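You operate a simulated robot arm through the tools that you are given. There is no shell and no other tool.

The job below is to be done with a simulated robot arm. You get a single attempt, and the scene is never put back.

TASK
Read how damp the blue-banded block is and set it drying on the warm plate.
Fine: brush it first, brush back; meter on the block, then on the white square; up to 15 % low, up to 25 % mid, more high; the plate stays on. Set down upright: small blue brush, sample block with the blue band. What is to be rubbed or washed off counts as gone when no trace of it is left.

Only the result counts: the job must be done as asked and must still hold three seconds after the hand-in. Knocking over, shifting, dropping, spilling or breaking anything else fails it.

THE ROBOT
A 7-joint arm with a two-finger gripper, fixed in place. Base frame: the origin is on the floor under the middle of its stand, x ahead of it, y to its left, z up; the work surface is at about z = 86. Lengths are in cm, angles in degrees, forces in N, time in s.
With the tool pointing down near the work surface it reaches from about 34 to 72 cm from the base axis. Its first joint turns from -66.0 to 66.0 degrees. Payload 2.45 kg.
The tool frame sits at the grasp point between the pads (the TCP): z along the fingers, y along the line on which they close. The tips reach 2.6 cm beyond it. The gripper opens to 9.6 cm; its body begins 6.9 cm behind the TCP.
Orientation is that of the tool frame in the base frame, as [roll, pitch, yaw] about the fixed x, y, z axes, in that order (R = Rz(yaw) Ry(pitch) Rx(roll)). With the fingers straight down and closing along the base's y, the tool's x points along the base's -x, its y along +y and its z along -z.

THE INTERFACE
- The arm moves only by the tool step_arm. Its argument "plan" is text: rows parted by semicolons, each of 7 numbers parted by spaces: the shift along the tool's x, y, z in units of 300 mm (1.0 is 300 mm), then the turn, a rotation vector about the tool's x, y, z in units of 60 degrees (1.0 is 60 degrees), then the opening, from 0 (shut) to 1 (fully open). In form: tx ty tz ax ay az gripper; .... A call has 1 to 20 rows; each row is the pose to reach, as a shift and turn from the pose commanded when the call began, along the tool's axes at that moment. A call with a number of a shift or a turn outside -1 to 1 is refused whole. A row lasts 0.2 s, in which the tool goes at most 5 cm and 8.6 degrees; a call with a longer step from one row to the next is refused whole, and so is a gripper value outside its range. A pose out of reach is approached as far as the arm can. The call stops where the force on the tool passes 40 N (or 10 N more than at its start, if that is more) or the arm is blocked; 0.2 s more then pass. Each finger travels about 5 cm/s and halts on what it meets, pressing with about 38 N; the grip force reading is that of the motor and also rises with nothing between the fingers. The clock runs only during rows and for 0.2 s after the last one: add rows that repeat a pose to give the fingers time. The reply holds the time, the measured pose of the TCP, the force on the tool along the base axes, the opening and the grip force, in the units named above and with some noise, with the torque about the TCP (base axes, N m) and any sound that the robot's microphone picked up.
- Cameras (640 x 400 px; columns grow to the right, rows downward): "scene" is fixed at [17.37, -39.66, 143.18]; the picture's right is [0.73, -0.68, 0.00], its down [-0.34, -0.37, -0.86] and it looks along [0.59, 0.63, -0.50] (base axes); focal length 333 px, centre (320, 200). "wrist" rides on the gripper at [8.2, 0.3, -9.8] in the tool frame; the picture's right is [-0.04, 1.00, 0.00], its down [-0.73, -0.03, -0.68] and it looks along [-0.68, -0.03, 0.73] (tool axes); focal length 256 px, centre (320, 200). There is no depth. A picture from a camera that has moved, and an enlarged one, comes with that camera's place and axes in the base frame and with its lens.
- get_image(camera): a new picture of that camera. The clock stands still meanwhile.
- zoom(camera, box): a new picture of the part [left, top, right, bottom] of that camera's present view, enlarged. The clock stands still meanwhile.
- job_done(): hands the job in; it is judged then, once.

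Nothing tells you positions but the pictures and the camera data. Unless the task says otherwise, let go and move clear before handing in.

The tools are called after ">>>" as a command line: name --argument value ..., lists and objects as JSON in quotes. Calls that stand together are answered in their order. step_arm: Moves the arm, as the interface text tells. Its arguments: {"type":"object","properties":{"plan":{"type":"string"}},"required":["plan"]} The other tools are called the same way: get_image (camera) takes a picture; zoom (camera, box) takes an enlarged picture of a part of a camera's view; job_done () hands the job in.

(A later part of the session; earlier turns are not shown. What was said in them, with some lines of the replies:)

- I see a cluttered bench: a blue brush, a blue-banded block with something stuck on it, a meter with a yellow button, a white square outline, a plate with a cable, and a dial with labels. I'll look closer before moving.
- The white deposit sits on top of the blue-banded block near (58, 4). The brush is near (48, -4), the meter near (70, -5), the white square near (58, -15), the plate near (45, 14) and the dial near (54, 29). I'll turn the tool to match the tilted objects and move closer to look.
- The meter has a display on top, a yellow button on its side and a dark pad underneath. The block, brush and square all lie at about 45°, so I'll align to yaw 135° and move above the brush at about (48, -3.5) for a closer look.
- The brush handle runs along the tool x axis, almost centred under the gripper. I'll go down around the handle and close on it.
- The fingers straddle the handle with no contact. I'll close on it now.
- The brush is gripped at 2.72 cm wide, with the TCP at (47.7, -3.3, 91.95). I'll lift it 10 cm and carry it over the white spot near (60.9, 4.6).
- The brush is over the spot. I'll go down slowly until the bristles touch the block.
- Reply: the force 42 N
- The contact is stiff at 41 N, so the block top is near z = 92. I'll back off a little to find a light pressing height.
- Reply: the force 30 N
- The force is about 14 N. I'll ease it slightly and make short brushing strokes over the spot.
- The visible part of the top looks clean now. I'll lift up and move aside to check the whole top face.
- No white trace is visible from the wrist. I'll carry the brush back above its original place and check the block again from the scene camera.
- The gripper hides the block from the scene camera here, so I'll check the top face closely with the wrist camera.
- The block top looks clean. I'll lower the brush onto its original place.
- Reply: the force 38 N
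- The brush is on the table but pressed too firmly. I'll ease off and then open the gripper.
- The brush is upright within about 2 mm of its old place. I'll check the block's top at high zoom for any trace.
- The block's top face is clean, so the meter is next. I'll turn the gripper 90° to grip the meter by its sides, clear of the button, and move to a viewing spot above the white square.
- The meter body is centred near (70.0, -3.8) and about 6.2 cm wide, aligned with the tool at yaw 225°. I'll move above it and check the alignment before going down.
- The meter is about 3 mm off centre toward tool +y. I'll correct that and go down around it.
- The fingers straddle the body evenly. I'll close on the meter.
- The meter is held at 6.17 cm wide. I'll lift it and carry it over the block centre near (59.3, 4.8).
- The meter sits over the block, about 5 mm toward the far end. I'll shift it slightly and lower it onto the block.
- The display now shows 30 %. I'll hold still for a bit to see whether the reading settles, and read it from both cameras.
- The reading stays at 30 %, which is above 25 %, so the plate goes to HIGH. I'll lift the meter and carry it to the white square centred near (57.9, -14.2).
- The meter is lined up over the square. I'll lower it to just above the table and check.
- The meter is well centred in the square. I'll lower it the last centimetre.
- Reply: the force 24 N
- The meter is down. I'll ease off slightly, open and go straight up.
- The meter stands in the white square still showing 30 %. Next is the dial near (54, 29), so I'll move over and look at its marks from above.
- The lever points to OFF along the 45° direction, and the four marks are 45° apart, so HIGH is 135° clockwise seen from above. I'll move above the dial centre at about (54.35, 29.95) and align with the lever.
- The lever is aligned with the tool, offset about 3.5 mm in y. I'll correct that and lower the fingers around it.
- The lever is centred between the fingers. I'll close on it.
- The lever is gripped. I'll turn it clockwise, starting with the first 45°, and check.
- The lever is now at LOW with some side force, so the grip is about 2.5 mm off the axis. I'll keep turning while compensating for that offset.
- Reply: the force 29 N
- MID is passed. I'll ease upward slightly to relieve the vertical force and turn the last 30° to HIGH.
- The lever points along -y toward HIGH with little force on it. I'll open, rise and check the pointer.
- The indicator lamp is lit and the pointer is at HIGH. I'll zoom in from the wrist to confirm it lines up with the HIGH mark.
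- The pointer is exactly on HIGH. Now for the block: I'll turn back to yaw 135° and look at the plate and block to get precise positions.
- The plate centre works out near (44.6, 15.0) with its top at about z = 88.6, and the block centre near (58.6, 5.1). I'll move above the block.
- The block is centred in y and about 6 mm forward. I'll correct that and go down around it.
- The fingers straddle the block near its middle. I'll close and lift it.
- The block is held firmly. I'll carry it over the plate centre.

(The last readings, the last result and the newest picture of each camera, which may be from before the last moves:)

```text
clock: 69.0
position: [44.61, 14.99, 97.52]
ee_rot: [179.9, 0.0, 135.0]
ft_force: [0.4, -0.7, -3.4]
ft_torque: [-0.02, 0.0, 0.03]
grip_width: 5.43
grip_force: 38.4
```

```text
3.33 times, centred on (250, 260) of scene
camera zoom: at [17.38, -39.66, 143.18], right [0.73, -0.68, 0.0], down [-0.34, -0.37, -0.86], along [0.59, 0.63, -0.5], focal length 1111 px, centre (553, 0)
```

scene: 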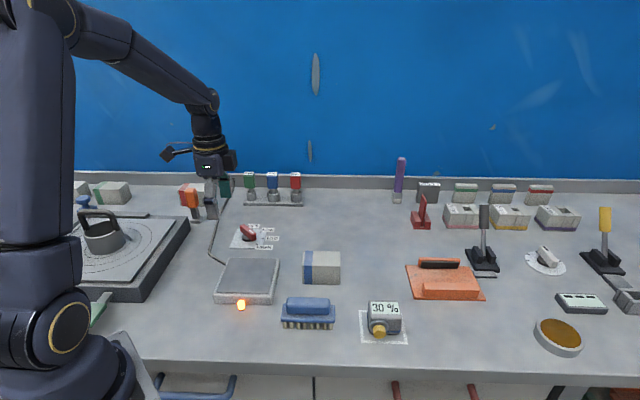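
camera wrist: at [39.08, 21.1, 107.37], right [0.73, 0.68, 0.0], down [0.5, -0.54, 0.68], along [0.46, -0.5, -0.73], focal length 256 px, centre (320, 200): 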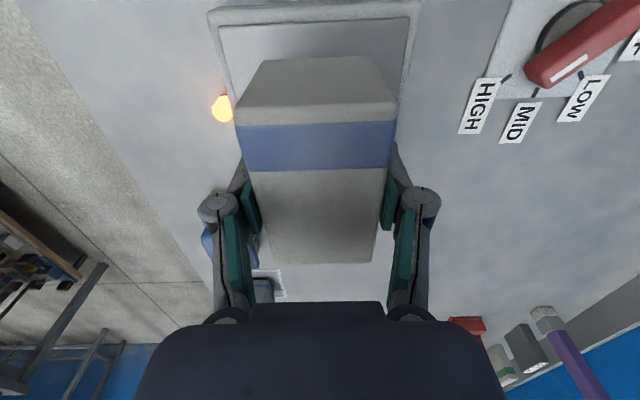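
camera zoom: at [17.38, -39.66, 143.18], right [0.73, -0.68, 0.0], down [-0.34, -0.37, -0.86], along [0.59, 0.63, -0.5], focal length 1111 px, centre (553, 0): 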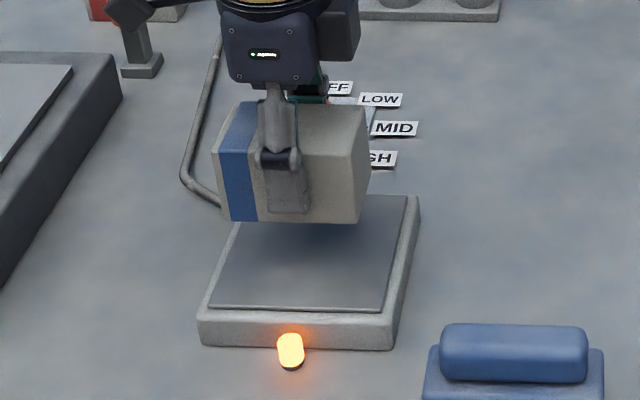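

The block is centred over the plate. I'll lower it to just above the surface and then in small steps.

>>> step_arm --plan "0 -0.006 0.06 0 0 0 0.3; 0 -0.006 0.11 0 0 0 0.3; 0 -0.006 0.135 0 0 0 0.3; 0 -0.006 0.135 0 0 0 0.3"

>>> zoom --camera "scene" --box '[180, 200, 320, 320]'

```text
clock: 70.0
position: [44.51, 14.94, 93.53]
ee_rot: [-180.0, 0.1, 135.0]
ft_force: [-0.5, 0.9, -2.9]
ft_torque: [-0.03, 0.01, -0.01]
grip_width: 5.47
grip_force: 37.9
```

```text
3.33 times, centred on (250, 260) of scene
camera zoom: at [17.38, -39.66, 143.18], right [0.73, -0.68, 0.0], down [-0.34, -0.37, -0.86], along [0.59, 0.63, -0.5], focal length 1111 px, centre (553, 0)
```

zoom: 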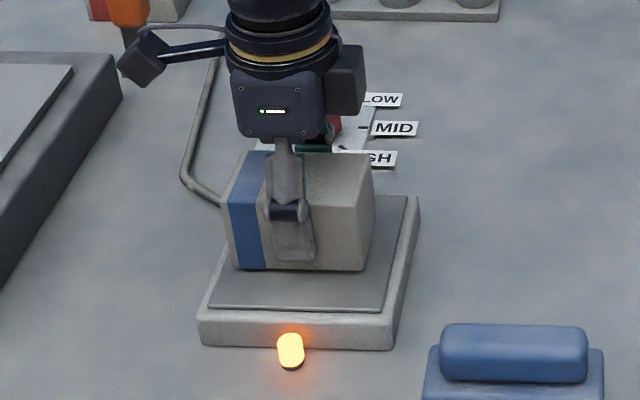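

>>> step_arm --plan "0 0 0.006 0 0 0 0.3; 0 0 0.012 0 0 0 0.3; 0 0 0.012 0 0 0 0.3"

```text
clock: 70.8
position: [44.51, 14.88, 93.43]
ee_rot: [179.8, -0.1, 135.0]
ft_force: [-2.5, -0.9, 12.1]
ft_torque: [-0.11, 0.15, -0.11]
grip_width: 5.48
grip_force: 37.9
```

The block touches the plate at TCP z = 93.4. I'll ease off slightly, open and rise.

>>> step_arm --plan "0 0 -0.002 0 0 0 0.3; 0 0 -0.003 0 0 0 0.3; 0 0 -0.003 0 0 0 0.3"

>>> zoom --camera "scene" --box '[210, 230, 290, 300]'

```text
clock: 71.6
position: [44.42, 15.02, 93.32]
ee_rot: [179.9, 0.0, 134.9]
ft_force: [0.6, -0.9, -0.3]
ft_torque: [-0.06, -0.17, 0.0]
grip_width: 5.49
grip_force: 37.8
```

```text
5.71 times, centred on (250, 265) of scene
camera zoom: at [17.38, -39.66, 143.18], right [0.73, -0.68, 0.0], down [-0.34, -0.37, -0.86], along [0.59, 0.63, -0.5], focal length 1905 px, centre (720, -171)
```

zoom: 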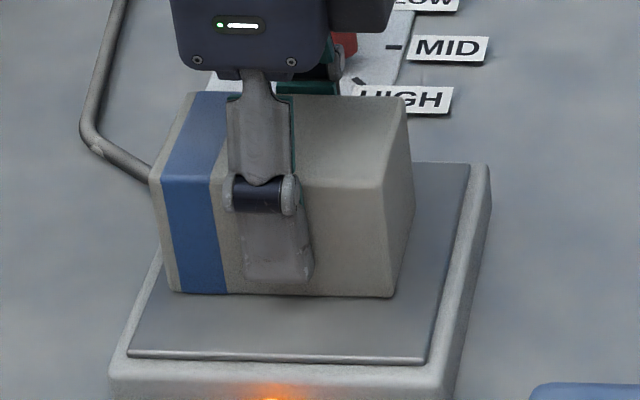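

>>> step_arm --plan "0 0 0 0 0 0 0.6; 0 0 0 0 0 0 0.75; 0 0 0 0 0 0 0.85; 0 0 0 0 0 0 0.85; 0 0 0 0 0 0 0.85; 0 0 -0.05 0 0 0 0.85; 0 0 -0.15 0 0 0 0.85; 0 0 -0.3 0 0 0 0.85; 0 0 -0.45 0 0 0 0.85; 0 0 -0.6 0 0 0 0.85; 0 0 -0.6 0 0 0 0.85"

>>> get_image --camera "wrist"

>>> get_image --camera "scene"

>>> zoom --camera "scene" --box '[190, 210, 350, 340]'

```text
clock: 74.0
position: [44.43, 15.16, 111.42]
ee_rot: [-179.9, 0.0, 135.0]
ft_force: [-1.1, -0.1, 0.2]
ft_torque: [-0.03, -0.01, 0.01]
grip_width: 8.15
grip_force: 0.1
```

```text
taken
camera wrist: at [38.85, 21.1, 121.34], right [0.73, 0.68, 0.0], down [0.5, -0.54, 0.68], along [0.46, -0.5, -0.73], focal length 256 px, centre (320, 200)
```

wrist: 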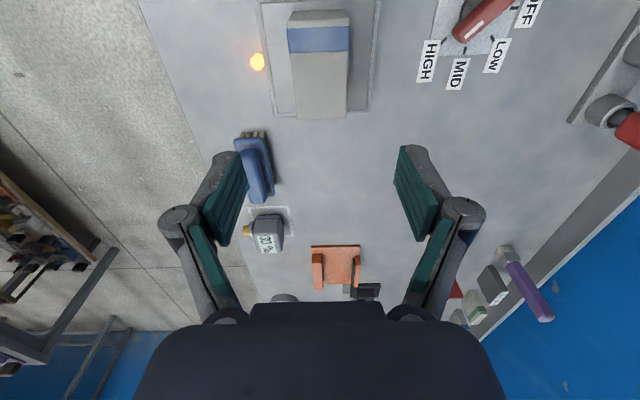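

```text
taken
```

scene: 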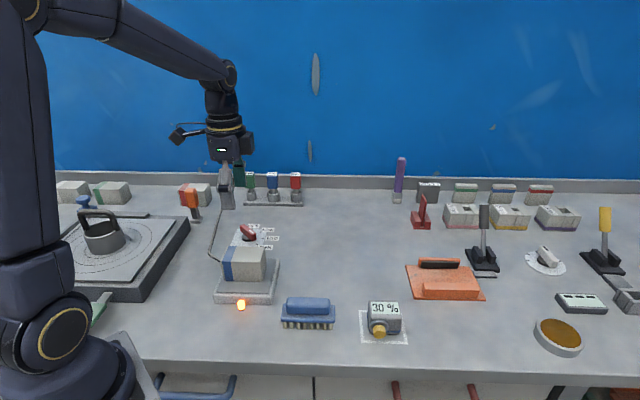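

```text
3.08 times, centred on (270, 275) of scene
camera zoom: at [17.37, -39.67, 143.18], right [0.73, -0.68, 0.0], down [-0.34, -0.37, -0.86], along [0.59, 0.63, -0.5], focal length 1026 px, centre (474, -31)
```

zoom: 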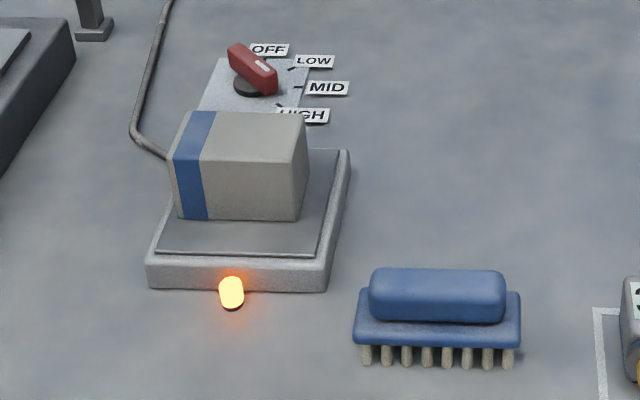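

The block stands on the plate, the lamp is lit, and the meter is in the square showing 30 %. I'll take one last close look at the block top and the meter before handing in.

>>> zoom --camera "wrist" --box '[250, 0, 390, 130]'

>>> zoom --camera "scene" --box '[215, 240, 275, 290]'

>>> zoom --camera "scene" --box '[270, 280, 430, 360]'

```text
3.08 times, centred on (320, 65) of wrist
camera zoom: at [38.85, 21.1, 121.34], right [0.73, 0.68, 0.0], down [0.5, -0.54, 0.68], along [0.46, -0.5, -0.73], focal length 788 px, centre (320, 615)
```

zoom: 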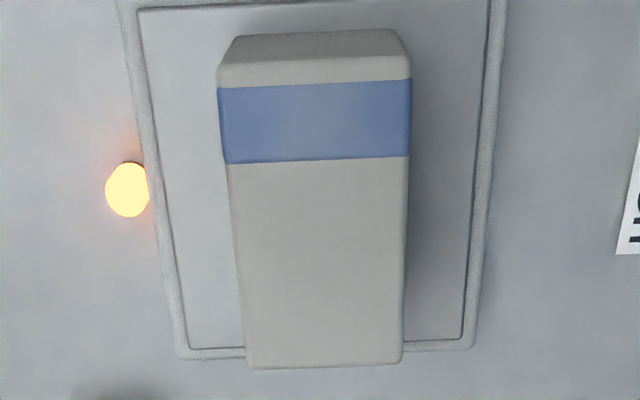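

```text
8.00 times, centred on (245, 265) of scene
camera zoom: at [17.37, -39.67, 143.18], right [0.73, -0.68, 0.0], down [-0.34, -0.37, -0.86], along [0.59, 0.63, -0.5], focal length 2666 px, centre (920, -320)
```

zoom: 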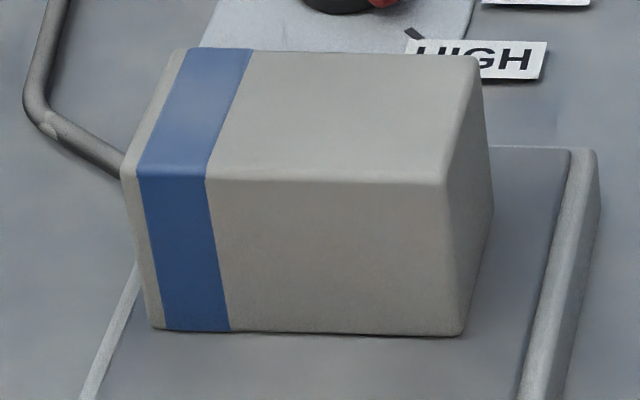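

```text
4.00 times, centred on (350, 320) of scene
camera zoom: at [17.37, -39.67, 143.18], right [0.73, -0.68, 0.0], down [-0.34, -0.37, -0.86], along [0.59, 0.63, -0.5], focal length 1333 px, centre (200, -280)
```

zoom: 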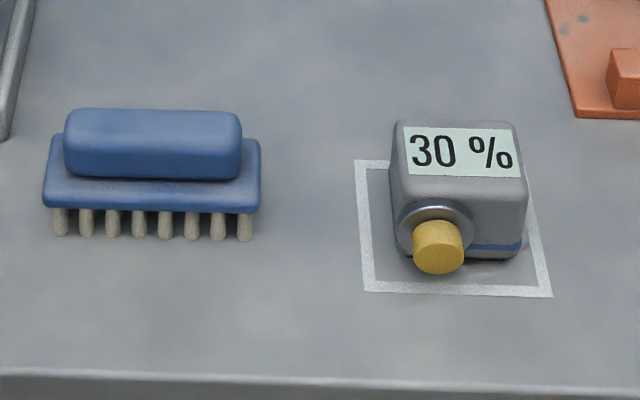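

The block is clean and upright on the plate, which is on and set to HIGH for the 30 % reading. The brush is back in its place, the meter is inside the white square and the arm is clear, so I'm handing in.

>>> job_done

```text
The job is handed in.
```

I brushed the blue-banded block, measured it at 30 % damp, and left it drying upright on the warm plate. 30 % is above 25 %, so the dial is on HIGH. The plate's lamp is lit and it stays on.

- **Brushing:** no trace of the white deposit shows on the top of the block in close-ups from either camera.
- **Brush:** it stands upright within about 2 mm of where it started.
- **Meter:** it gave the reading resting on the block. I did not press its yellow button. It now stands inside the white square, still showing 30 %.

I saw nothing else knocked or shifted, and the arm was clear when I handed in. The hand-in gave no verdict, so I don't know yet whether the job passed.
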